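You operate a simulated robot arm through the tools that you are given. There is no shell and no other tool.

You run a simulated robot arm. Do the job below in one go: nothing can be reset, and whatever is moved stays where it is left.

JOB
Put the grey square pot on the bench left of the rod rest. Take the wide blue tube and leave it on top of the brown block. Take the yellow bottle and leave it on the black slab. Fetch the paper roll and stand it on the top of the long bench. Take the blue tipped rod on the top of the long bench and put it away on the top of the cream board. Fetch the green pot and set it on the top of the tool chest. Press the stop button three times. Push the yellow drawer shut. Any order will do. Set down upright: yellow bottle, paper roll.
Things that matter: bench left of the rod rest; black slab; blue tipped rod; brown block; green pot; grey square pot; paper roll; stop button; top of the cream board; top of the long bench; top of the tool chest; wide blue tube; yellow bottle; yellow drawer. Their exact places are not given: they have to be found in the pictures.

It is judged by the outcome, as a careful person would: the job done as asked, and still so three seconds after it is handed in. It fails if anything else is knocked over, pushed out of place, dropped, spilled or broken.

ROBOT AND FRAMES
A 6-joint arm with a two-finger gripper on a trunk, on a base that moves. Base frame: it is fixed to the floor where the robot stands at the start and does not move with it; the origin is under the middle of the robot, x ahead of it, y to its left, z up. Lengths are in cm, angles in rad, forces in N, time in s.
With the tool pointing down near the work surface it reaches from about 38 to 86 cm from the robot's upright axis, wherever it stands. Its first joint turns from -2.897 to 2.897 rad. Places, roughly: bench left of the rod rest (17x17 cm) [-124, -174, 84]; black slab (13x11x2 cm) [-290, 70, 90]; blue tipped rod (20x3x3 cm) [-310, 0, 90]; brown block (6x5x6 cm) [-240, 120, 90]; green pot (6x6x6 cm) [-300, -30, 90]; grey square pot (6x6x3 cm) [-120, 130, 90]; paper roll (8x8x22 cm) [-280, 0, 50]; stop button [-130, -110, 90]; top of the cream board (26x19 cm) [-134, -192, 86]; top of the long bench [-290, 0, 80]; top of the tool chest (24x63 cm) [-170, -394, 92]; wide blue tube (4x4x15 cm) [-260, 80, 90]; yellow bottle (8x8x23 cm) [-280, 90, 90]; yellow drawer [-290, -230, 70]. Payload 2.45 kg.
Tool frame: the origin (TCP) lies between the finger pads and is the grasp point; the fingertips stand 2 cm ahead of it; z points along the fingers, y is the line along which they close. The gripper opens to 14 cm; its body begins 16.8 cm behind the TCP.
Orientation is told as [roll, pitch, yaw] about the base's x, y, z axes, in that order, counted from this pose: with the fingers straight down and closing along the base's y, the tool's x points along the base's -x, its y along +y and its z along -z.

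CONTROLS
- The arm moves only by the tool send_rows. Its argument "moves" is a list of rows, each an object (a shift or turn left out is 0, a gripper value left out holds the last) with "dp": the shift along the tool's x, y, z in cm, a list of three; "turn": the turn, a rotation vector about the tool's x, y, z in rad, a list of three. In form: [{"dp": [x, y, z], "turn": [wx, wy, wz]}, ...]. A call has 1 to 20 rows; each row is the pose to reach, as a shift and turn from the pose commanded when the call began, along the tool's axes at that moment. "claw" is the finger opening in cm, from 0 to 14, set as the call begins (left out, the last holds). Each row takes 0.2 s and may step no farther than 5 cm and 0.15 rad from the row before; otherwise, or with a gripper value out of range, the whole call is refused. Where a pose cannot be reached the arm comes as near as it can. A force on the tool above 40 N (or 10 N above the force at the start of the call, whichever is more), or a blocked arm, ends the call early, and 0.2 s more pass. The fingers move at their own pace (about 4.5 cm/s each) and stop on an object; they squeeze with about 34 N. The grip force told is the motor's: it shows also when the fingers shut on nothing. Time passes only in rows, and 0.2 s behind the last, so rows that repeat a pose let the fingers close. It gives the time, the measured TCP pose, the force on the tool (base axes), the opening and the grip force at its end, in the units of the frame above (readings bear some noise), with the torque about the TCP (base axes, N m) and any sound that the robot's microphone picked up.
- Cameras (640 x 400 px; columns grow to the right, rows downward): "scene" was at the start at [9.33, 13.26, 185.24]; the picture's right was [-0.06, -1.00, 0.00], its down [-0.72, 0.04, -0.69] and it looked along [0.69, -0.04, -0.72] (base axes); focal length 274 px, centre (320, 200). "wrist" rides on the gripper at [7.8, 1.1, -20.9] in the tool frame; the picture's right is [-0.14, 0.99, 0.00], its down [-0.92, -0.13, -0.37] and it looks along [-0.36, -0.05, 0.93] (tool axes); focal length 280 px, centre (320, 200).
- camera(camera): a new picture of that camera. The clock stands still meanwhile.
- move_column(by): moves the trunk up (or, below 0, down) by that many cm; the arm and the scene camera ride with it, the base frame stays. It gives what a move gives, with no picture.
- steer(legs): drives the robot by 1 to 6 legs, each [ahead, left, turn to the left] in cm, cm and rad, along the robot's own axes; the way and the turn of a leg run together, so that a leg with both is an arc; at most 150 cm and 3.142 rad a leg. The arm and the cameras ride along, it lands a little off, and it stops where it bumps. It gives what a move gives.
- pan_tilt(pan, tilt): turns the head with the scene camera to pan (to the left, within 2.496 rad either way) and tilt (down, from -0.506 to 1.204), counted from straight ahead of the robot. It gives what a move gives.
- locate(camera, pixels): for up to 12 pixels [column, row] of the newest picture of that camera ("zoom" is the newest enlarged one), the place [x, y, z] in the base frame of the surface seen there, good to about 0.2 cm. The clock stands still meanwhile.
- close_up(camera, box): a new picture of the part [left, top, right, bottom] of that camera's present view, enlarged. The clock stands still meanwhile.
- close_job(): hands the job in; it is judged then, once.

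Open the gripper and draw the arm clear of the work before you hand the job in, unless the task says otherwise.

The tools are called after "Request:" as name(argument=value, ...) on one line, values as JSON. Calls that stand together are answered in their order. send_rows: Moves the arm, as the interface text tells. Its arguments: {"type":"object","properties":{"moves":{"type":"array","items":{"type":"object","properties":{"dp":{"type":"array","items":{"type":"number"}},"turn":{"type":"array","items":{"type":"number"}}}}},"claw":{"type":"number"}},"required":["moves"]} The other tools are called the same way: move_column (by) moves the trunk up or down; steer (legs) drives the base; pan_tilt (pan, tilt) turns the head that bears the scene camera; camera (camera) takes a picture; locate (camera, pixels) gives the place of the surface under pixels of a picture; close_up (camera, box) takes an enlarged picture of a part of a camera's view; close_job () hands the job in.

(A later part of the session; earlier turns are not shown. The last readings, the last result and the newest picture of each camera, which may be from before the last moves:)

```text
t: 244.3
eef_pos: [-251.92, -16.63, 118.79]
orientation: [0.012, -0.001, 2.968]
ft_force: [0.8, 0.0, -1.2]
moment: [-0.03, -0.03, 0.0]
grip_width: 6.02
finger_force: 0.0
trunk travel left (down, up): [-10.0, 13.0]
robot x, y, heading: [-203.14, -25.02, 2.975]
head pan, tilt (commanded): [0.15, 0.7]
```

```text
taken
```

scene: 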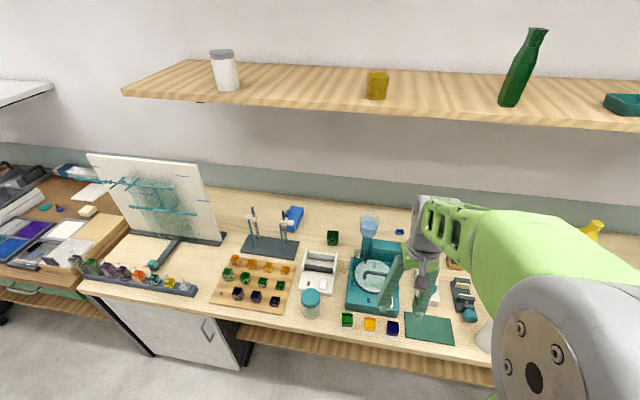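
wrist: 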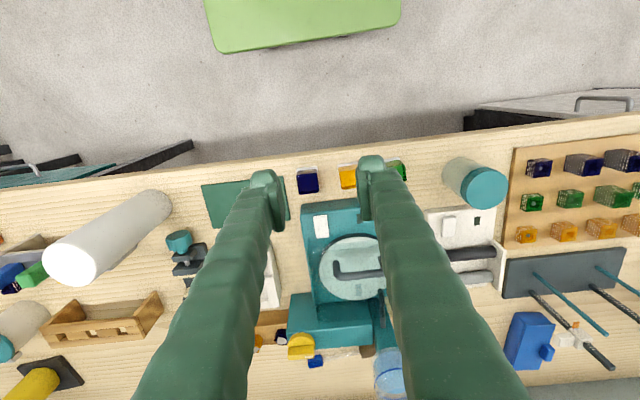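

In the wrist view the rod's blue tip is at (316,361) and its brown handle at (358,352), just behind the teal device. I locate these and the device's heights.

Request:
locate(camera="wrist", pixels=[[316, 361], [335, 353], [358, 352], [330, 310], [330, 340], [301, 345], [388, 362], [385, 320], [370, 270], [282, 340], [345, 270], [372, 352]])

Request:
close_up(camera="wrist", box=[260, 270, 430, 400])

Request:
close_up(camera="scene", box=[320, 200, 480, 320])

```text
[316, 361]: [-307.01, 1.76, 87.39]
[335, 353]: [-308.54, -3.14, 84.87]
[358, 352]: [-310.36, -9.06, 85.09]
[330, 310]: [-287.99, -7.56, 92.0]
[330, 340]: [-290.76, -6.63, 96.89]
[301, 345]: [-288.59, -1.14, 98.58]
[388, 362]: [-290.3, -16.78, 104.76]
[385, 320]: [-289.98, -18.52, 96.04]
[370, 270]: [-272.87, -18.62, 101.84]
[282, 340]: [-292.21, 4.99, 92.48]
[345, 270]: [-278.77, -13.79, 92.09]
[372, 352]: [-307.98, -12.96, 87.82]
```

```text
3.08 times, centred on (345, 335) of wrist
```

zoom: 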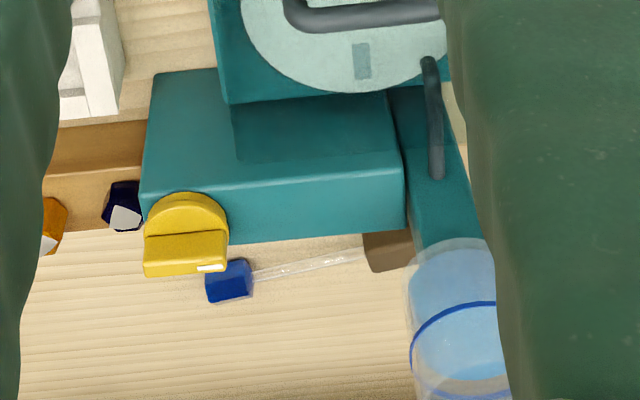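

```text
3.33 times, centred on (400, 260) of scene
```

zoom: 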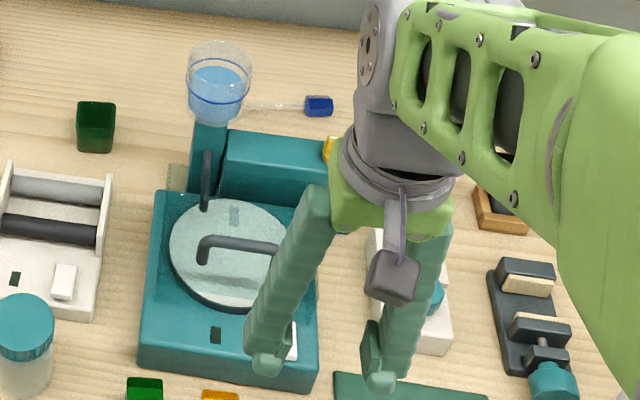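

I need the cup's position and the teal box's rear face, since they border the rod. I locate several points in the scene zoom.

Request:
locate(camera="zoom", pixels=[[189, 60], [251, 60], [218, 95], [218, 120], [205, 150], [230, 135], [325, 140], [275, 107], [320, 106], [255, 107], [97, 125], [97, 103]])

Request:
close_up(camera="wrist", box=[260, 270, 430, 400])

Request:
locate(camera="zoom", pixels=[[450, 245], [415, 300], [415, 385], [490, 300], [300, 236], [200, 242], [395, 228], [385, 255], [365, 250], [405, 262], [228, 280], [300, 262]])

```text
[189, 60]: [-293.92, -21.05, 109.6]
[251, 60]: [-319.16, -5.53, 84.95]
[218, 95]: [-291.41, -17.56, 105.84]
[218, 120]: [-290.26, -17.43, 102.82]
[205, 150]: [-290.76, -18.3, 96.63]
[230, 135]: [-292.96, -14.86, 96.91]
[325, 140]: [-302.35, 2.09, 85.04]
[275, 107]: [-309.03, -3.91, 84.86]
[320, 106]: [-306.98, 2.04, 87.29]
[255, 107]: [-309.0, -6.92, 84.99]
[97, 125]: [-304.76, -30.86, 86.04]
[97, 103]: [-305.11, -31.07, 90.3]
```

```text
3.08 times, centred on (345, 335) of wrist
```

zoom: 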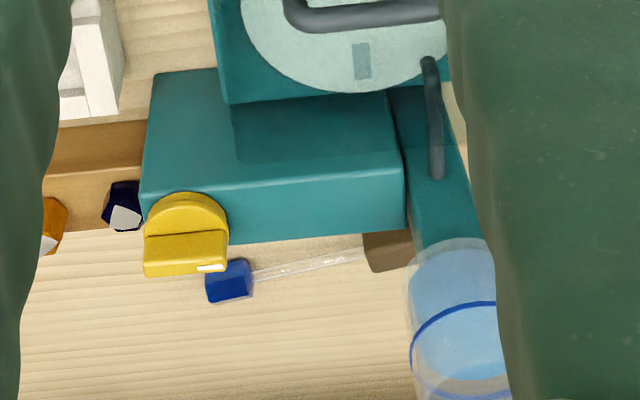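

```text
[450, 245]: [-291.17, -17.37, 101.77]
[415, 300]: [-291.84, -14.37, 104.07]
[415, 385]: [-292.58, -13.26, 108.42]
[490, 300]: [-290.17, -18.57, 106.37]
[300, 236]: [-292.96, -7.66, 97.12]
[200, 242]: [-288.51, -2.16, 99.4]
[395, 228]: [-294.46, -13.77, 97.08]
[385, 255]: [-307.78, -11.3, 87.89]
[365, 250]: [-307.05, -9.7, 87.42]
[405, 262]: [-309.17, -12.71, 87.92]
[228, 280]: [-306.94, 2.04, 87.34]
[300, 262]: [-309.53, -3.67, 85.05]
```

The pump box's rear face is at x≈-294 (z 97) and the cup spans y -13.5 to -21 up to z 110; the rod lies clear behind at x≈-307.4. I lower the trunk 10 cm (to pass under the shelf) and turn the tool +1.57 so it closes across the rod with the camera on the right side.

Request:
move_column(by=-10)

Request:
send_rows(claw=5.5, moves=[{"turn": [0, 0, -0.143]}, {"turn": [0, 0, -0.286]}, {"turn": [0, 0, -0.429]}, {"turn": [0, 0, -0.571]}, {"turn": [0, 0, -0.714]}, {"turn": [0, 0, -0.857]}, {"turn": [0, 0, -1.0]}, {"turn": [0, 0, -1.142]}, {"turn": [0, 0, -1.285]}, {"turn": [0, 0, -1.428]}, {"turn": [0, 0, -1.57]}, {"turn": [0, 0, -1.57]}])

Request:
camera(camera="wrist")

```text
t: 245.6
eef_pos: [-251.96, -16.72, 108.7]
orientation: [0.01, -0.001, 2.966]
ft_force: [-0.6, -0.5, -0.2]
moment: [0.03, 0.0, 0.04]
grip_width: 6.03
finger_force: 0.1
trunk travel left (down, up): [0.0, 23.0]
robot x, y, heading: [-203.74, -24.8, 2.977]
head pan, tilt (commanded): [0.15, 0.7]
```

```text
t: 248.2
eef_pos: [-251.91, -16.66, 108.88]
orientation: [-0.002, -0.01, -1.744]
ft_force: [-0.2, 0.6, 0.7]
moment: [0.03, 0.01, -0.03]
grip_width: 5.48
finger_force: 0.0
trunk travel left (down, up): [0.0, 23.0]
robot x, y, heading: [-203.12, -25.27, 2.973]
head pan, tilt (commanded): [0.15, 0.7]
```

```text
taken
```

wrist: 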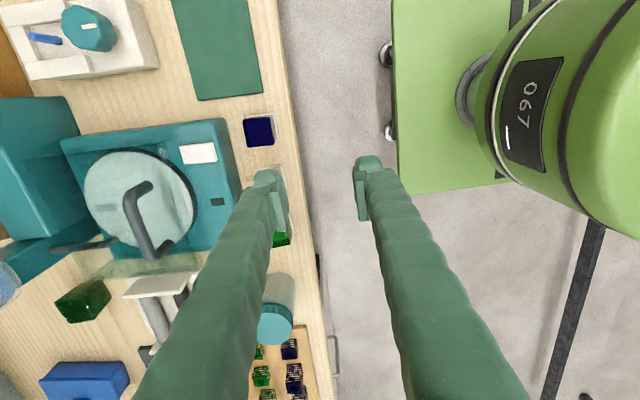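

Yaw is -1.744 now (tool y points back toward the robot). I drive ahead 24.5 cm, the arm passing over the teal device at tip height 107.

Request:
steer(legs=[[24.5, 0, 0]])

Request:
camera(camera="scene")

Request:
camera(camera="wrist")

```text
t: 250.0
eef_pos: [-276.62, -12.28, 108.69]
orientation: [-0.001, -0.011, -1.749]
ft_force: [-0.6, -0.7, 0.2]
moment: [-0.01, -0.04, 0.01]
grip_width: 5.52
finger_force: 0.1
trunk travel left (down, up): [0.0, 23.0]
robot x, y, heading: [-228.07, -21.11, 2.974]
head pan, tilt (commanded): [0.15, 0.7]
```

```text
taken
```

scene: 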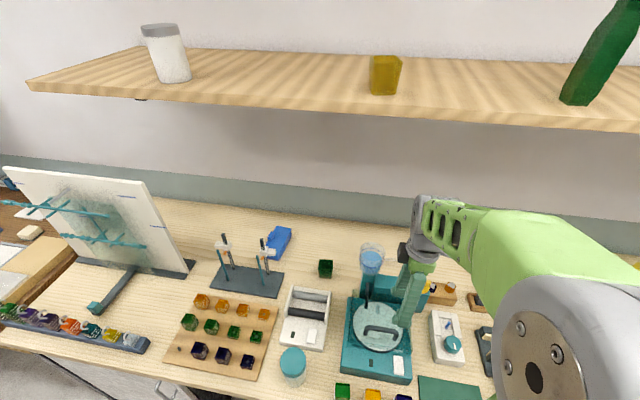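

```text
taken
```

wrist: 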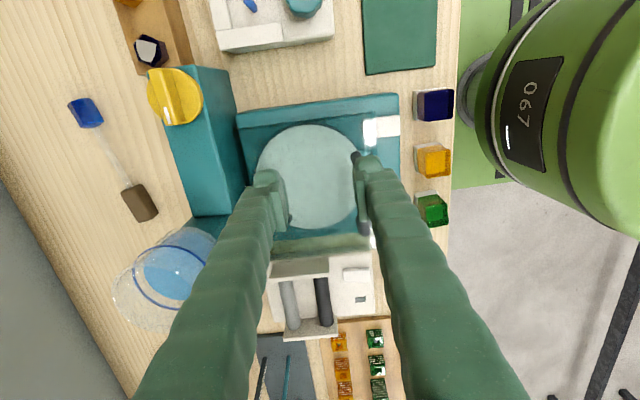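

Now the whole rod is visible at left: blue tip (85,112), glass, handle (140,203). I zoom in and locate its parts.

Request:
close_up(camera="wrist", box=[50, 80, 230, 260])

Request:
locate(camera="wrist", pixels=[[85, 112], [76, 104], [95, 122], [104, 144], [116, 165], [128, 187], [140, 203], [153, 218], [122, 195], [155, 205], [180, 235], [160, 275]])

```text
2.22 times, centred on (140, 170) of wrist
```

zoom: 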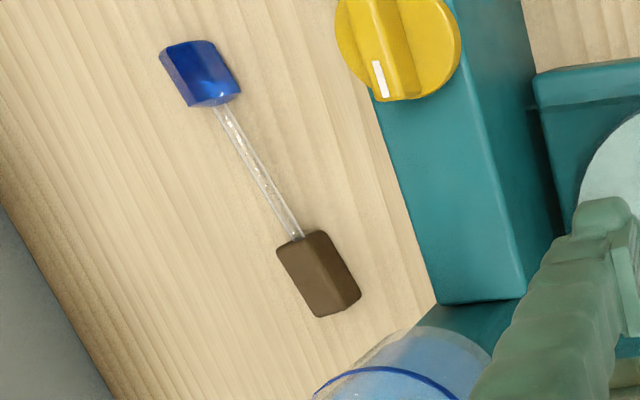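

```text
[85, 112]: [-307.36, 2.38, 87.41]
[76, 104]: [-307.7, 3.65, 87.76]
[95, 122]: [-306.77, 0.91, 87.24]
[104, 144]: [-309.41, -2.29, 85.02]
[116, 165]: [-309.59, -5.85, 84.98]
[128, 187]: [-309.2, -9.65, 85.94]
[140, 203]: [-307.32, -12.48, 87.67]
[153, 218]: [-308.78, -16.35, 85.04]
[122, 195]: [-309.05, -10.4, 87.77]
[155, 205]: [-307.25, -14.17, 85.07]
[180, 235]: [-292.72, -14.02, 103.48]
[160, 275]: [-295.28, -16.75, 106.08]
```

Request:
locate(camera="zoom", pixels=[[298, 250], [320, 275], [335, 300], [300, 285], [345, 270], [200, 72], [180, 50], [220, 100], [240, 90], [185, 95], [255, 170], [280, 212]])

```text
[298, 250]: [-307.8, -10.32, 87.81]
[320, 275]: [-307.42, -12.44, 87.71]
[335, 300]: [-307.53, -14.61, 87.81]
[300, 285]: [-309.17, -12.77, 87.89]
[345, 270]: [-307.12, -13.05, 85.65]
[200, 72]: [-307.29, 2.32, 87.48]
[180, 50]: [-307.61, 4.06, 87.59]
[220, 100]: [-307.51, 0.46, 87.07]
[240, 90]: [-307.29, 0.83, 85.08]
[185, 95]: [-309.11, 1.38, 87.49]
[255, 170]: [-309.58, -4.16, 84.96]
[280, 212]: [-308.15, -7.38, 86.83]
```

The rod's axis is x≈-308.2, parallel to base y; glass top z 86.8. I turn the tool to yaw -1.571, move to y≈-5.5 and pass over the pump box at tip height 103 to above the rod at (-308.2,-6.6).

Request:
send_rows(moves=[{"dp": [3.3, -0.6, 1.6], "turn": [0, 0, -0.088]}, {"dp": [6.7, -1.2, 3.2], "turn": [0, 0, -0.176]}, {"dp": [5.75, -5.6, 3.2], "turn": [0, 0, -0.176]}, {"dp": [4.8, -10, 3.2], "turn": [0, 0, -0.176]}, {"dp": [3.85, -14.45, 3.2], "turn": [0, 0, -0.176]}, {"dp": [3.85, -14.45, 3.2], "turn": [0, 0, -0.176]}])

Request:
camera(camera="wrist")

Request:
camera(camera="scene")

```text
t: 251.4
eef_pos: [-290.23, -5.96, 105.48]
orientation: [-0.002, -0.008, -1.573]
ft_force: [-0.8, 0.1, -0.9]
moment: [0.01, -0.07, -0.02]
grip_width: 5.5
finger_force: 0.2
trunk travel left (down, up): [0.0, 23.0]
robot x, y, heading: [-227.54, -21.04, 2.975]
head pan, tilt (commanded): [0.15, 0.7]
```

```text
taken
```

wrist: 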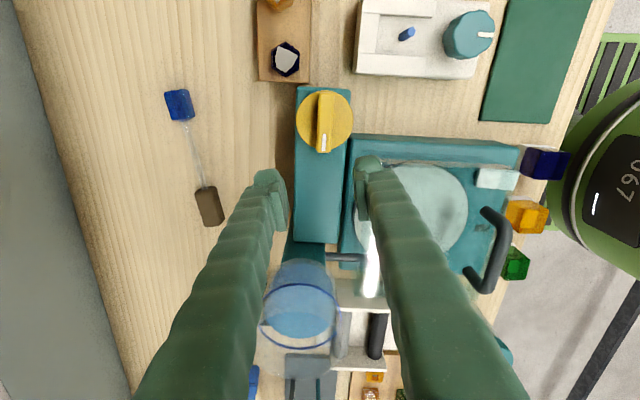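

```text
taken
```

scene: 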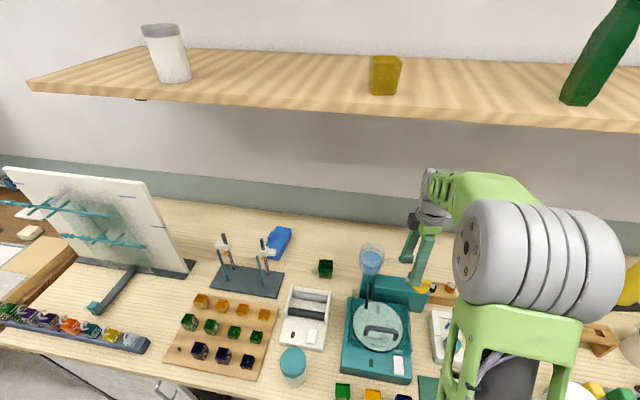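

Halfway; the cup stays well clear of the fingers. I check the arm's height against the shelf before going on.

Request:
locate(camera="scene", pixels=[[430, 175], [455, 178], [490, 185], [520, 210], [560, 225], [440, 120], [560, 128]])

```text
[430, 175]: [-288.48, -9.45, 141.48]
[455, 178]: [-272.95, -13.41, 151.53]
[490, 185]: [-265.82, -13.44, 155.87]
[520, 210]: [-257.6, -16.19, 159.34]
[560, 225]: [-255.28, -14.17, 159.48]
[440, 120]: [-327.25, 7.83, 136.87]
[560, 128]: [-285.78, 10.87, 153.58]
```

The forearm is about 11 cm below the shelf at its edge and will drop further when extended. I continue to above the rod at (-308.2,-6.6).

Request:
send_rows(moves=[{"dp": [-0.15, -4.5, 0]}, {"dp": [-0.3, -9, 0]}, {"dp": [-0.5, -13.5, 0.5]}, {"dp": [-0.65, -18, 1.5]}, {"dp": [-0.65, -18, 1.5]}])

Request:
camera(camera="wrist")

Request:
camera(camera="scene")

```text
t: 252.6
eef_pos: [-308.1, -6.75, 104.04]
orientation: [-0.002, -0.01, -1.573]
ft_force: [-0.7, 0.4, 0.9]
moment: [0.04, -0.05, -0.01]
grip_width: 5.48
finger_force: 0.0
trunk travel left (down, up): [0.0, 23.0]
robot x, y, heading: [-227.54, -21.24, 2.973]
head pan, tilt (commanded): [0.15, 0.7]
```

```text
taken
```

wrist: 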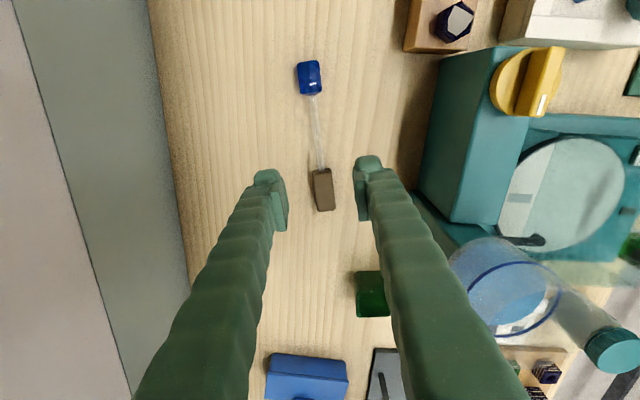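

```text
taken
```

scene: 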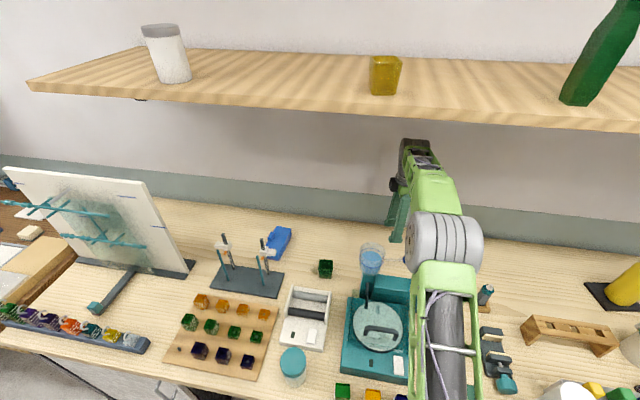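

The TCP projects onto the glass at (320,150), just above the handle's end, with the rod lined up between the fingers. I descend to z≈87.3.

Request:
send_rows(moves=[{"dp": [0, 0, 4]}, {"dp": [0, 0, 8]}, {"dp": [0, 0, 12]}, {"dp": [0, 0, 14.5]}, {"dp": [0, 0, 14.5]}])

Request:
camera(camera="wrist")

```text
t: 253.8
eef_pos: [-308.22, -6.9, 89.56]
orientation: [-0.004, -0.009, -1.573]
ft_force: [-0.6, 0.2, 0.1]
moment: [-0.01, -0.02, 0.03]
grip_width: 5.5
finger_force: 0.1
trunk travel left (down, up): [0.0, 23.0]
robot x, y, heading: [-227.64, -21.05, 2.973]
head pan, tilt (commanded): [0.15, 0.7]
```

```text
taken
```

wrist: 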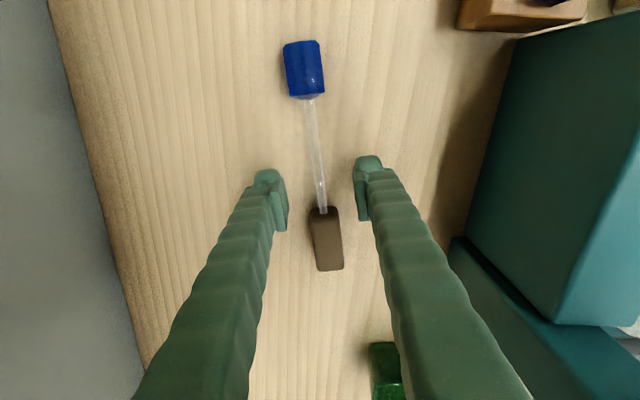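

The glass stem is centred between the pads. I descend the last 2.2 cm and close.

Request:
send_rows(moves=[{"dp": [0, 0, 1.2]}, {"dp": [0, 0, 2.2]}, {"dp": [0, 0, 2.2]}])

Request:
send_rows(claw=0, moves=[{"dp": [0, 0, 0]}, {"dp": [0, 0, 0]}, {"dp": [0, 0, 0]}, {"dp": [0, 0, 0]}, {"dp": [0, 0, 0]}])

Request:
camera(camera="wrist")

```text
t: 254.6
eef_pos: [-308.22, -6.7, 87.31]
orientation: [-0.004, -0.008, -1.573]
ft_force: [-1.2, 0.4, 0.8]
moment: [-0.01, 0.01, 0.02]
grip_width: 5.49
finger_force: 0.1
trunk travel left (down, up): [0.0, 23.0]
robot x, y, heading: [-227.5, -20.89, 2.973]
head pan, tilt (commanded): [0.15, 0.7]
```

```text
t: 255.8
eef_pos: [-308.28, -6.76, 87.37]
orientation: [-0.004, -0.009, -1.571]
ft_force: [-0.8, -0.5, -0.7]
moment: [-0.01, 0.01, 0.0]
grip_width: 0.88
finger_force: 34.5
trunk travel left (down, up): [0.0, 23.0]
robot x, y, heading: [-227.98, -20.88, 2.974]
head pan, tilt (commanded): [0.15, 0.7]
```

```text
taken
```

wrist: 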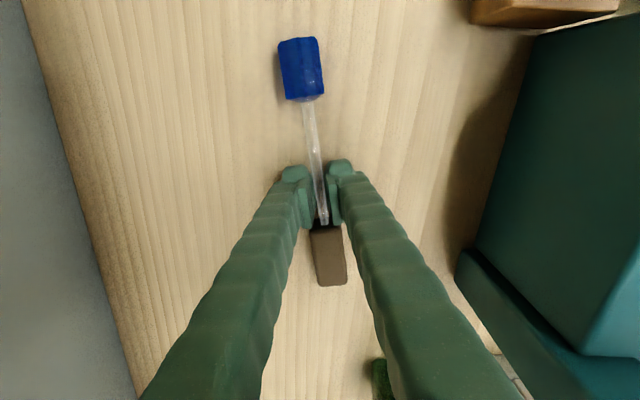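

The rod is held by its stem (0.88 cm, 34.5 N). I lift it to z≈104.5, then shift toward +y so that its handle end will pass clear of the cup.

Request:
send_rows(moves=[{"dp": [0, 0, -2]}, {"dp": [0, 0, -5.5]}, {"dp": [0, 0, -10]}, {"dp": [0, 0, -14]}, {"dp": [0.5, 0.8, -17]}, {"dp": [3.5, 2.5, -17.2]}, {"dp": [6.5, 4.5, -17.2]}, {"dp": [6.5, 4.5, -17.2]}])

Request:
camera(camera="wrist")

Request:
camera(camera="scene")

```text
t: 257.6
eef_pos: [-303.73, -0.27, 104.58]
orientation: [-0.002, -0.008, -1.571]
ft_force: [-0.2, 0.0, -0.9]
moment: [-0.08, 0.02, 0.0]
grip_width: 0.87
finger_force: 33.8
trunk travel left (down, up): [0.0, 23.0]
robot x, y, heading: [-228.07, -20.59, 2.975]
head pan, tilt (commanded): [0.15, 0.7]
```

```text
taken
```

wrist: 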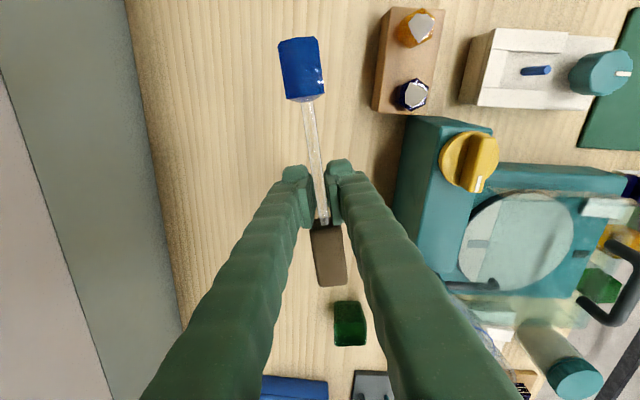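

```text
taken
```

scene: 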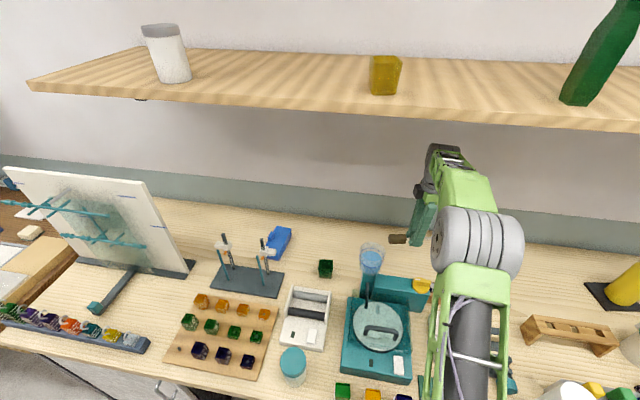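

The rod hangs level; its handle end is about 5 cm clear of the cup's line. I pull straight out toward the robot (+x) by 34 cm.

Request:
send_rows(moves=[{"dp": [0.1, 4.5, 0]}, {"dp": [0.2, 9, 0]}, {"dp": [0.3, 13.5, 0]}, {"dp": [0.3, 18, 0]}, {"dp": [0.3, 22.5, 0]}, {"dp": [0.3, 27, 0]}, {"dp": [0.3, 30, 0]}, {"dp": [0.3, 30, 0]}])

Request:
camera(camera="wrist")

Request:
camera(camera="scene")

```text
t: 259.4
eef_pos: [-273.66, 0.02, 104.59]
orientation: [-0.003, -0.008, -1.571]
ft_force: [-0.2, 0.2, -2.4]
moment: [-0.04, 0.01, -0.01]
grip_width: 0.86
finger_force: 34.1
trunk travel left (down, up): [0.0, 23.0]
robot x, y, heading: [-227.76, -20.74, 2.971]
head pan, tilt (commanded): [0.15, 0.7]
```

```text
taken
```

wrist: 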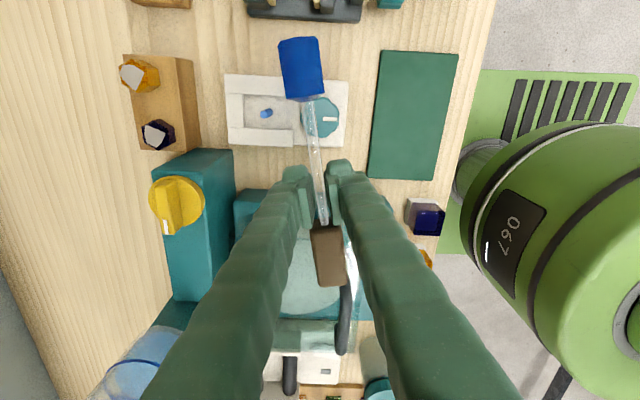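

```text
taken
```

scene: 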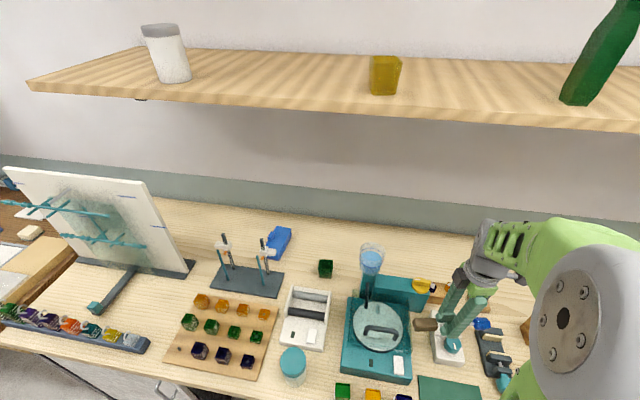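

The rod is out from under the shelf. I back the base off 26 cm, then raise the trunk fully so the rod rides above everything during the turn.

Request:
steer(legs=[[-26, 0, 0]])

Request:
move_column(by=22)

Request:
camera(camera="scene")

```text
t: 261.3
eef_pos: [-247.54, -4.3, 104.55]
orientation: [-0.003, -0.009, -1.574]
ft_force: [-0.2, 0.5, -0.4]
moment: [-0.02, 0.04, 0.03]
grip_width: 0.83
finger_force: 33.8
trunk travel left (down, up): [0.0, 23.0]
robot x, y, heading: [-202.03, -25.57, 2.971]
head pan, tilt (commanded): [0.15, 0.7]
```

```text
t: 263.6
eef_pos: [-247.72, -4.27, 126.52]
orientation: [-0.002, -0.009, -1.574]
ft_force: [-0.3, -0.3, -1.7]
moment: [-0.04, 0.02, 0.01]
grip_width: 0.83
finger_force: 33.6
trunk travel left (down, up): [-22.0, 1.0]
robot x, y, heading: [-201.64, -25.51, 2.97]
head pan, tilt (commanded): [0.15, 0.7]
```

```text
taken
```

scene: 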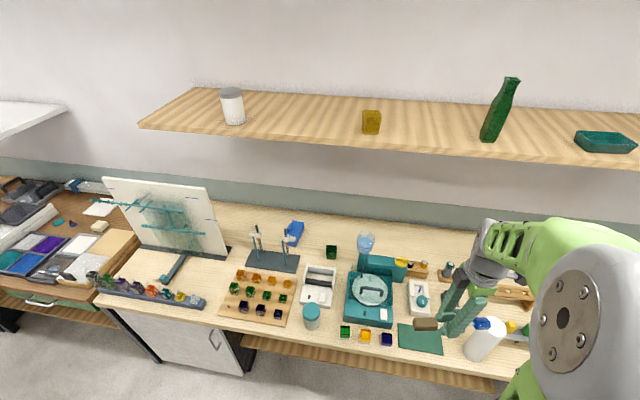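

The rod is secure and everything else is in place. I turn left to face down the corridor, drive along it and shift toward the middle table, then turn to face the cream board.

Request:
steer(legs=[[0, 0, 1.568], [80, 0, 0], [72, 22, 0]])

Request:
pan_tilt(pan=0.5, tilt=0.7)

Request:
camera(camera="scene")

```text
t: 275.4
eef_pos: [-225.26, -224.43, 126.55]
orientation: [-0.001, -0.008, 0.008]
ft_force: [0.2, 0.1, -0.6]
moment: [0.04, 0.02, -0.03]
grip_width: 0.72
finger_force: 34.9
trunk travel left (down, up): [-22.0, 1.0]
robot x, y, heading: [-204.76, -178.44, -1.728]
head pan, tilt (commanded): [0.15, 0.7]
```

```text
t: 276.2
eef_pos: [-225.25, -224.33, 126.57]
orientation: [-0.002, -0.009, 0.009]
ft_force: [0.0, -0.4, -1.1]
moment: [0.04, -0.04, 0.01]
grip_width: 0.7
finger_force: 33.7
trunk travel left (down, up): [-22.0, 1.0]
robot x, y, heading: [-204.76, -178.55, -1.732]
head pan, tilt (commanded): [0.499, 0.7]
```

```text
taken
```

scene: 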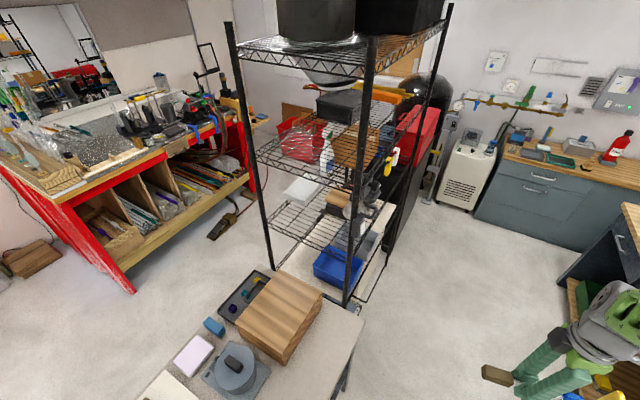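

The gripper width crept down to 0.70 cm, so I check the rod in the wrist view before turning.

Request:
camera(camera="wrist")

Request:
close_up(camera="scene", box=[460, 270, 640, 400])

```text
taken
```

wrist: 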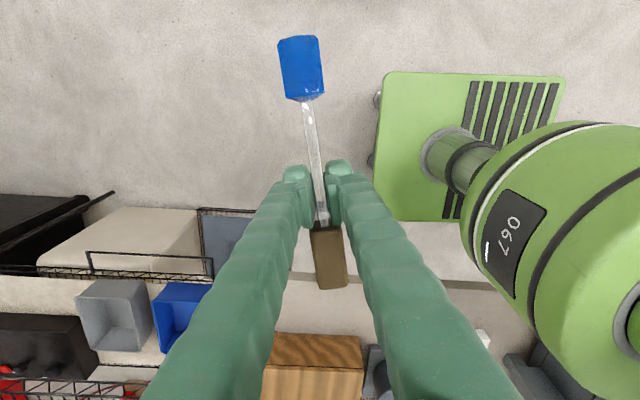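

```text
3.08 times, centred on (550, 335) of scene
```

zoom: 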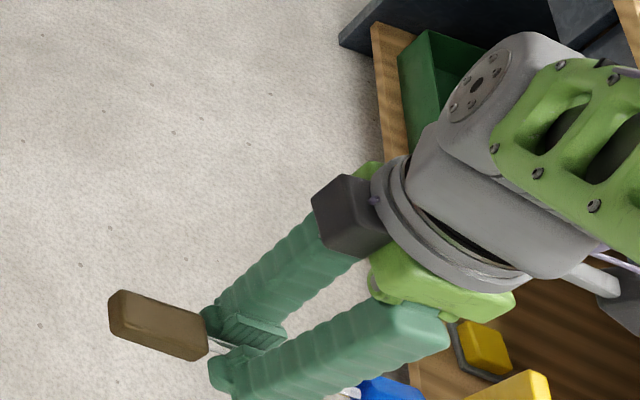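

The rod sits unchanged between the fingers. I turn left 1.555 rad to face the middle table.

Request:
steer(legs=[[0, 0, 1.555]])

Request:
pan_tilt(pan=0.1, tilt=0.85)

Request:
camera(camera="scene")

Request:
camera(camera="wrist")

```text
t: 280.4
eef_pos: [-159.56, -200.35, 126.5]
orientation: [-0.003, -0.008, 1.55]
ft_force: [0.1, 0.2, -0.7]
moment: [0.06, -0.01, 0.0]
grip_width: 0.65
finger_force: 33.4
trunk travel left (down, up): [-22.0, 1.0]
robot x, y, heading: [-204.84, -178.54, -0.188]
head pan, tilt (commanded): [0.499, 0.7]
```

```text
t: 281.3
eef_pos: [-159.59, -200.34, 126.66]
orientation: [-0.004, -0.009, 1.55]
ft_force: [-0.4, 0.3, -1.2]
moment: [0.03, 0.02, 0.01]
grip_width: 0.63
finger_force: 34.1
trunk travel left (down, up): [-22.0, 1.0]
robot x, y, heading: [-204.67, -178.51, -0.19]
head pan, tilt (commanded): [0.099, 0.85]
```

```text
taken
```

scene: 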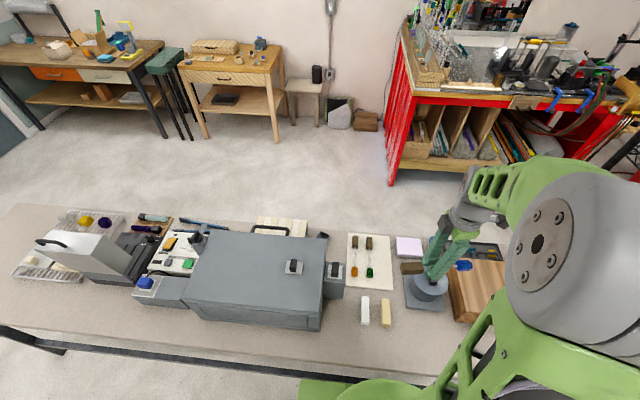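

```text
taken
```

wrist: 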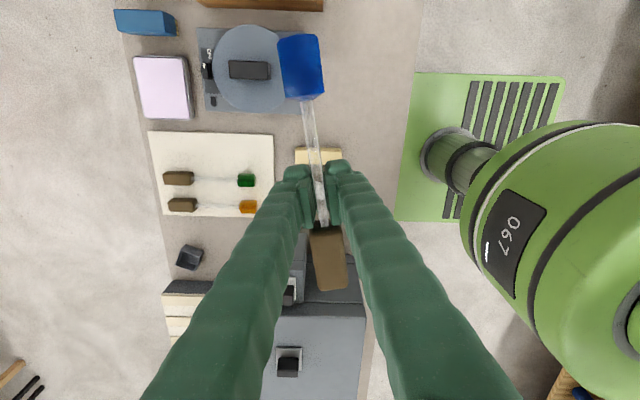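

The width has crept to 0.63 cm, so the rod is slowly shifting in the grip and I should place it soon. I locate the cream board's corners, its free strip and the two rods on it.

Request:
locate(camera="wrist", pixels=[[150, 134], [273, 137], [271, 213], [163, 215], [210, 155], [165, 178], [192, 178], [246, 180], [254, 181], [210, 168], [235, 90], [255, 70]])

Request:
close_up(camera="wrist", box=[250, 20, 390, 300])

```text
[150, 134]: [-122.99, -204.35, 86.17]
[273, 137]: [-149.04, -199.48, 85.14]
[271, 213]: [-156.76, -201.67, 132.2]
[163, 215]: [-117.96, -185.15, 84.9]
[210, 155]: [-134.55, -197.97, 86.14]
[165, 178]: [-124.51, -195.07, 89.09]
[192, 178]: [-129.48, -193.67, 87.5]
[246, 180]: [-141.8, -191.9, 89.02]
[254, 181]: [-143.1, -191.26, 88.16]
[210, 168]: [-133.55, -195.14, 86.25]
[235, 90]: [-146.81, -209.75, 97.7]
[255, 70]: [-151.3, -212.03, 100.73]
```

```text
1.43 times, centred on (320, 160) of wrist
```

zoom: 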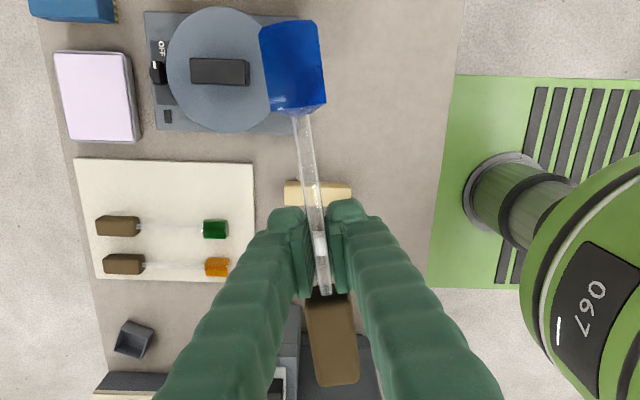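

The free strip on the board runs from about y=-202 to -194 (at x=-135). I measure where the rod now sits in the grip by locating its tip and handle surfaces.

Request:
locate(camera="wrist", pixels=[[300, 66], [300, 50], [300, 90], [328, 250], [330, 270], [308, 125], [311, 140], [300, 95]])

```text
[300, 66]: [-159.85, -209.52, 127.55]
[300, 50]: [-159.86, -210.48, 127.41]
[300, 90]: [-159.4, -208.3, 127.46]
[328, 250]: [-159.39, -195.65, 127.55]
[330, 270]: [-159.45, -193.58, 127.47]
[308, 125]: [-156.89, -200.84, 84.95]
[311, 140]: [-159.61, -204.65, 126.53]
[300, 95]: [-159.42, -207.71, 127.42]
```

The rod has crept up only 0.4 cm in the grip and is safe. I move over the board's free strip at (-134.8,-199.1) while turning the tool -1.72 so the rod lies parallel to the other two.

Request:
send_rows(moves=[{"dp": [-0.14, -2.06, 0], "turn": [0, 0, 0.1437]}, {"dp": [-0.29, -4.13, 0], "turn": [0, 0, 0.2873]}, {"dp": [-0.43, -6.19, 0], "turn": [0, 0, 0.431]}, {"dp": [-0.57, -8.26, 0], "turn": [0, 0, 0.5747]}, {"dp": [-0.72, -10.32, 0], "turn": [0, 0, 0.7183]}, {"dp": [-0.86, -12.4, 0], "turn": [0, 0, 0.862]}, {"dp": [-1.0, -14.45, 0], "turn": [0, 0, 1.0057]}, {"dp": [-1.15, -16.5, 0], "turn": [0, 0, 1.1493]}, {"dp": [-1.29, -18.6, 0], "turn": [0, 0, 1.293]}, {"dp": [-1.43, -20.64, 0], "turn": [0, 0, 1.4367]}, {"dp": [-1.58, -22.7, 0], "turn": [0, 0, 1.5803]}, {"dp": [-1.72, -24.77, 0], "turn": [0, 0, 1.724]}, {"dp": [-1.72, -24.77, 0], "turn": [0, 0, 1.724]}])

Request:
camera(camera="wrist")

```text
t: 284.1
eef_pos: [-134.48, -199.09, 126.53]
orientation: [0.011, -0.002, -0.176]
ft_force: [-1.0, 0.8, -0.9]
moment: [-0.02, -0.08, 0.0]
grip_width: 0.57
finger_force: 34.3
trunk travel left (down, up): [-22.0, 1.0]
robot x, y, heading: [-204.78, -178.31, -0.189]
head pan, tilt (commanded): [0.099, 0.85]
```

```text
taken
```

wrist: 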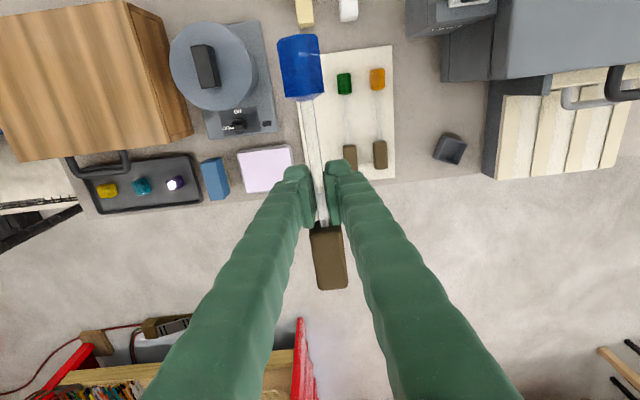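

The TCP projects onto the free strip of the board at about (320,128), parallel to the green and orange rods. I descend toward the board.

Request:
send_rows(moves=[{"dp": [0, 0, 4.7]}, {"dp": [0, 0, 9.4]}, {"dp": [0, 0, 14.1]}, {"dp": [0, 0, 18.8]}, {"dp": [0, 0, 23.5]}, {"dp": [0, 0, 28.2]}, {"dp": [0, 0, 32]}, {"dp": [0, 0, 35]}, {"dp": [0, 0, 35.5]}])

Request:
camera(camera="wrist")

```text
t: 286.1
eef_pos: [-134.58, -198.84, 91.1]
orientation: [0.008, -0.002, -0.174]
ft_force: [0.3, 0.2, -0.9]
moment: [-0.01, -0.05, 0.02]
grip_width: 0.59
finger_force: 34.1
trunk travel left (down, up): [-22.0, 1.0]
robot x, y, heading: [-205.26, -178.43, -0.186]
head pan, tilt (commanded): [0.099, 0.85]
```

```text
taken
```

wrist: 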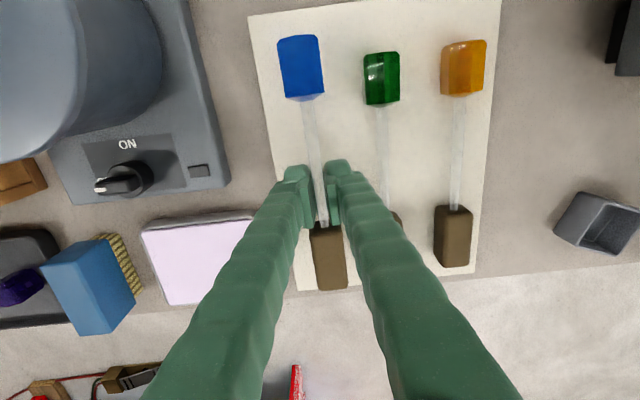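

The rod lies over the board between its left edge and the green rod, well inside both ends. I lower gently to contact.

Request:
send_rows(moves=[{"dp": [0, 0, 1]}, {"dp": [0, 0, 2]}, {"dp": [0, 0, 2.4]}, {"dp": [0, 0, 2.6]}, {"dp": [0, 0, 2.8]}])

```text
t: 287.3
eef_pos: [-134.5, -198.7, 88.32]
orientation: [0.012, -0.002, -0.175]
ft_force: [-1.0, 0.2, -1.6]
moment: [-0.02, -0.03, 0.02]
grip_width: 0.58
finger_force: 34.2
trunk travel left (down, up): [-22.0, 1.0]
robot x, y, heading: [-204.71, -178.85, -0.188]
head pan, tilt (commanded): [0.099, 0.85]
```

Request:
send_rows(moves=[{"dp": [0, 0, 0.15]}, {"dp": [0, 0, 0.3]}, {"dp": [0, 0, 0.4]}])

Request:
close_up(camera="wrist", box=[220, 20, 480, 300])

```text
t: 288.1
eef_pos: [-134.53, -198.87, 88.28]
orientation: [0.007, -0.003, -0.173]
ft_force: [-1.5, 0.2, 15.1]
moment: [-0.12, 0.02, -0.07]
grip_width: 0.6
finger_force: 34.0
trunk travel left (down, up): [-22.0, 1.0]
robot x, y, heading: [-204.79, -178.54, -0.19]
head pan, tilt (commanded): [0.099, 0.85]
```

```text
1.43 times, centred on (350, 160) of wrist
```

zoom: 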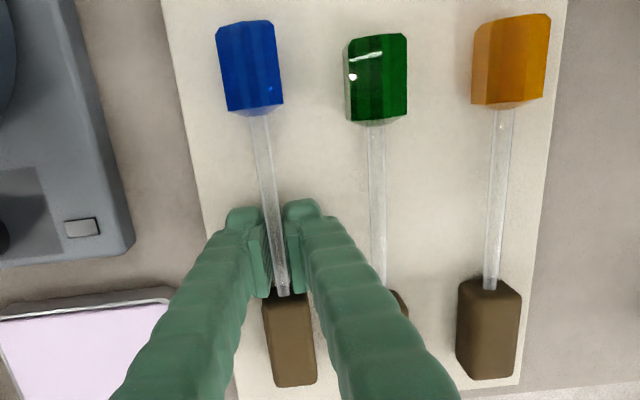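

Contact (15 N): the rod's down on the board. I ease up 0.2 cm and open the fingers just enough to free it.

Request:
send_rows(claw=2.4, moves=[{"dp": [0, 0, -0.25]}, {"dp": [0, 0, -0.25]}, {"dp": [0, 0, -0.25]}])

Request:
camera(camera="wrist")

```text
t: 288.9
eef_pos: [-134.59, -198.82, 88.22]
orientation: [0.009, 0.0, -0.175]
ft_force: [0.6, 0.5, 0.5]
moment: [0.02, 0.0, 0.0]
grip_width: 2.31
finger_force: 0.1
trunk travel left (down, up): [-22.0, 1.0]
robot x, y, heading: [-205.2, -178.29, -0.188]
head pan, tilt (commanded): [0.099, 0.85]
```

```text
taken
```

wrist: 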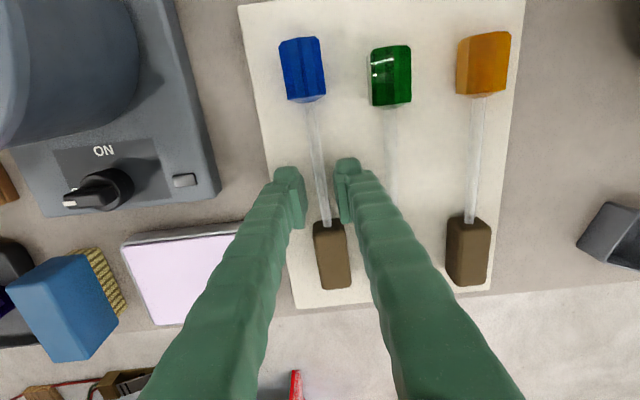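

The rod lies free on the board beside the other two. I lift straight up.

Request:
send_rows(moves=[{"dp": [0, 0, -1.5]}, {"dp": [0, 0, -4]}, {"dp": [0, 0, -8]}, {"dp": [0, 0, -12.5]}, {"dp": [0, 0, -17]}, {"dp": [0, 0, -21.5]}, {"dp": [0, 0, -26]}, {"dp": [0, 0, -30.5]}, {"dp": [0, 0, -35]}])

Request:
camera(camera="wrist")

Request:
camera(camera="scene")

```text
t: 290.9
eef_pos: [-134.78, -199.04, 123.28]
orientation: [0.008, 0.001, -0.175]
ft_force: [-0.7, -0.7, 0.2]
moment: [-0.03, -0.02, 0.03]
grip_width: 2.4
finger_force: 0.1
trunk travel left (down, up): [-22.0, 1.0]
robot x, y, heading: [-204.75, -178.62, -0.184]
head pan, tilt (commanded): [0.099, 0.85]
```

```text
taken
```

wrist: 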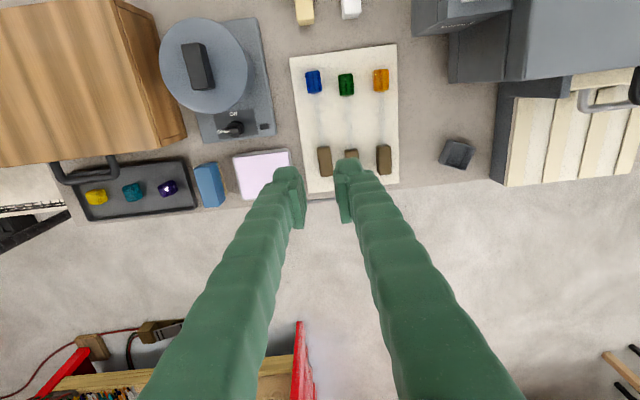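

```text
taken
```

scene: 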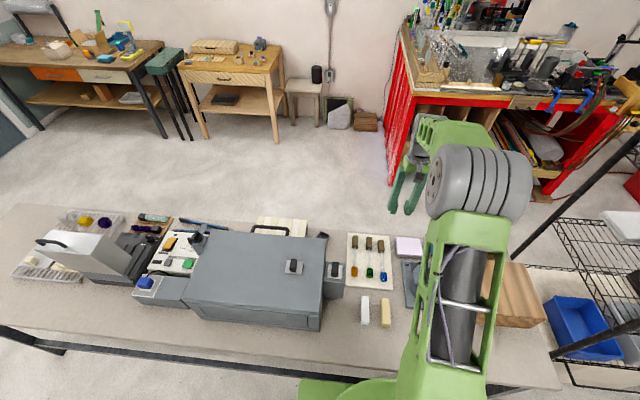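

The rod now lies on the cream board with the others. Next the yellow drawer: I retract the arm, back off from the table, and turn round to face the long bench.

Request:
send_rows(claw=0, moves=[{"dp": [4.8, 0, 0]}, {"dp": [9.6, 0, 0]}, {"dp": [14.4, 0, 0]}, {"dp": [19.2, 0, 0]}, {"dp": [24, 0, 0]}, {"dp": [26, 0, 0]}])

Request:
steer(legs=[[-16, 0, 0], [0, 0, -1.57], [0, 0, -1.55]])

Request:
pan_tilt(pan=0.3, tilt=0.85)

Request:
camera(camera="scene")

```text
t: 292.3
eef_pos: [-160.15, -194.51, 123.08]
orientation: [0.012, 0.0, -0.175]
ft_force: [0.3, 0.2, -0.2]
moment: [0.04, 0.01, -0.02]
grip_width: 0.0
finger_force: 29.3
trunk travel left (down, up): [-22.0, 1.0]
robot x, y, heading: [-204.79, -178.26, -0.196]
head pan, tilt (commanded): [0.099, 0.85]
```

```text
t: 301.4
eef_pos: [-264.99, -158.66, 123.08]
orientation: [0.01, -0.002, 2.954]
ft_force: [0.0, 0.0, -0.1]
moment: [-0.01, 0.0, -0.03]
grip_width: 0.0
finger_force: 29.0
trunk travel left (down, up): [-22.0, 1.0]
robot x, y, heading: [-220.98, -175.65, 2.944]
head pan, tilt (commanded): [0.099, 0.85]
```

```text
t: 302.1
eef_pos: [-265.02, -158.64, 123.17]
orientation: [0.011, -0.001, 2.952]
ft_force: [0.1, -0.7, 0.0]
moment: [-0.01, 0.0, -0.03]
grip_width: 0.01
finger_force: 29.4
trunk travel left (down, up): [-22.0, 1.0]
robot x, y, heading: [-220.67, -175.52, 2.941]
head pan, tilt (commanded): [0.3, 0.85]
```

```text
taken
```

scene: 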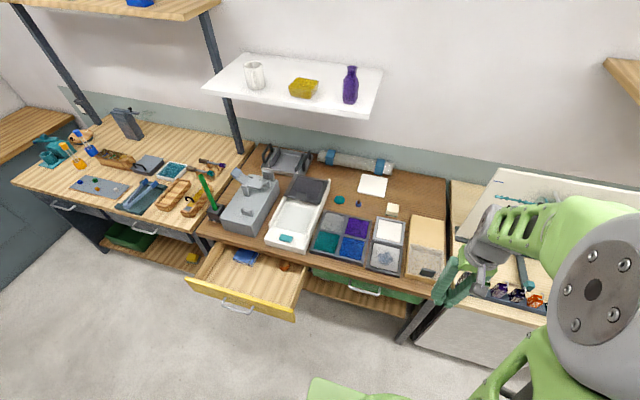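

The yellow drawer is open at (245,285). I locate its front panel, the bench edge above it and the nearby objects.

Request:
locate(camera="scene", pixels=[[190, 283], [297, 315], [240, 297], [238, 310], [240, 305], [210, 240], [300, 268], [330, 272], [250, 250], [240, 230], [285, 245], [245, 180]])

Request:
close_up(camera="scene", box=[170, 170, 350, 330])

```text
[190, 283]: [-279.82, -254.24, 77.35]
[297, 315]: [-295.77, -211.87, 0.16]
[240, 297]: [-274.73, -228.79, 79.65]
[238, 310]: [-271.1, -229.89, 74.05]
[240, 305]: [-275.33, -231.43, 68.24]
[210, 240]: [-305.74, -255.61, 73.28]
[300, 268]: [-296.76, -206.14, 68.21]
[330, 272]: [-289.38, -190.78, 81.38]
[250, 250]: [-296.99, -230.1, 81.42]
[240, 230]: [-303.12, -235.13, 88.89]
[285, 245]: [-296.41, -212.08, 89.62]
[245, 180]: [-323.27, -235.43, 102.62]
```

```text
2.50 times, centred on (260, 250) of scene
```

zoom: 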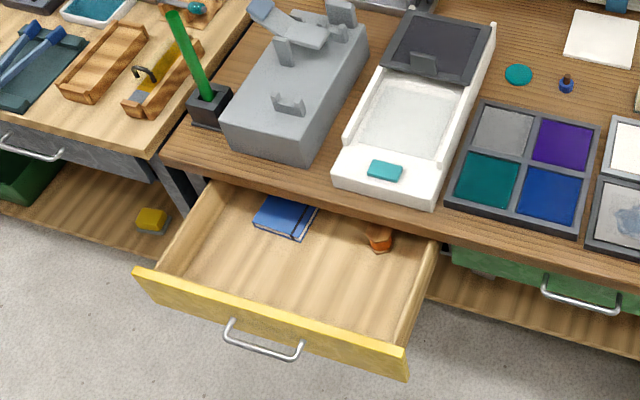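

The panel's centre is near (-274.7,-229) with its handle bar at (-271,-230, z 74); the bench edge is at x≈-297, so it must go in about 22 cm. I drive to face it squarely at about (-218,-243).

Request:
steer(legs=[[-8, 33, 0.013], [-8, 33, 0.013]])

Request:
pan_tilt(pan=0.1, tilt=0.95)

Request:
camera(camera="scene")

Request:
camera(camera="wrist")

```text
t: 308.6
eef_pos: [-261.89, -228.2, 123.21]
orientation: [0.008, -0.002, 2.988]
ft_force: [0.5, -0.7, -0.6]
moment: [0.01, -0.01, -0.03]
grip_width: 0.01
finger_force: 29.1
trunk travel left (down, up): [-22.0, 1.0]
robot x, y, heading: [-216.78, -243.36, 2.974]
head pan, tilt (commanded): [0.3, 0.85]
```

```text
t: 309.4
eef_pos: [-261.85, -228.15, 123.24]
orientation: [0.01, -0.002, 2.987]
ft_force: [0.3, 0.4, 0.2]
moment: [-0.01, 0.01, 0.01]
grip_width: 0.0
finger_force: 29.2
trunk travel left (down, up): [-22.0, 1.0]
robot x, y, heading: [-216.58, -243.18, 2.97]
head pan, tilt (commanded): [0.099, 0.949]
```

```text
taken
```

scene: 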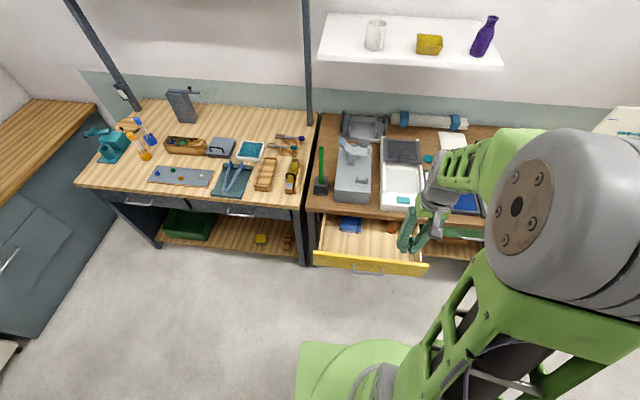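

```text
taken
```

wrist: 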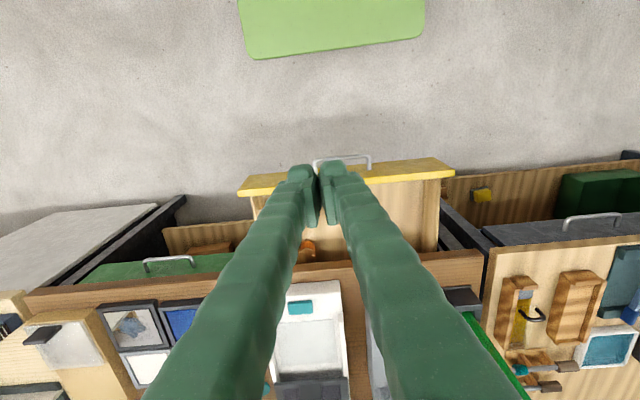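

The drawer's handle is at (345,160) in the wrist view. I locate the handle and panel ends from here.

Request:
locate(camera="wrist", pixels=[[345, 157], [318, 162], [370, 156], [245, 190], [450, 172], [380, 175], [440, 200], [400, 262], [170, 262]])

Request:
locate(camera="scene", pixels=[[368, 272], [355, 268], [382, 270], [320, 258], [420, 268], [370, 262], [240, 213], [345, 212]])

```text
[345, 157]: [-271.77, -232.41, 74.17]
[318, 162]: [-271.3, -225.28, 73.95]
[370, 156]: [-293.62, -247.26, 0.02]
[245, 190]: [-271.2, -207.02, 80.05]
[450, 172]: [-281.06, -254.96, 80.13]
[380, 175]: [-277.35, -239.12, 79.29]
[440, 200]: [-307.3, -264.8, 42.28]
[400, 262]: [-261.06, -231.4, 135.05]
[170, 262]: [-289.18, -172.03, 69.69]
```

```text
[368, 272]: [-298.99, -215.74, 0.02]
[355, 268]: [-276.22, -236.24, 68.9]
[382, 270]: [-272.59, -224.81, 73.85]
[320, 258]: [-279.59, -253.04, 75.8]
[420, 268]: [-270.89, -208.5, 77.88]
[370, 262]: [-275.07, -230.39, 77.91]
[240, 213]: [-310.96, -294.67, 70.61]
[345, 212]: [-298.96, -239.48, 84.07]
```

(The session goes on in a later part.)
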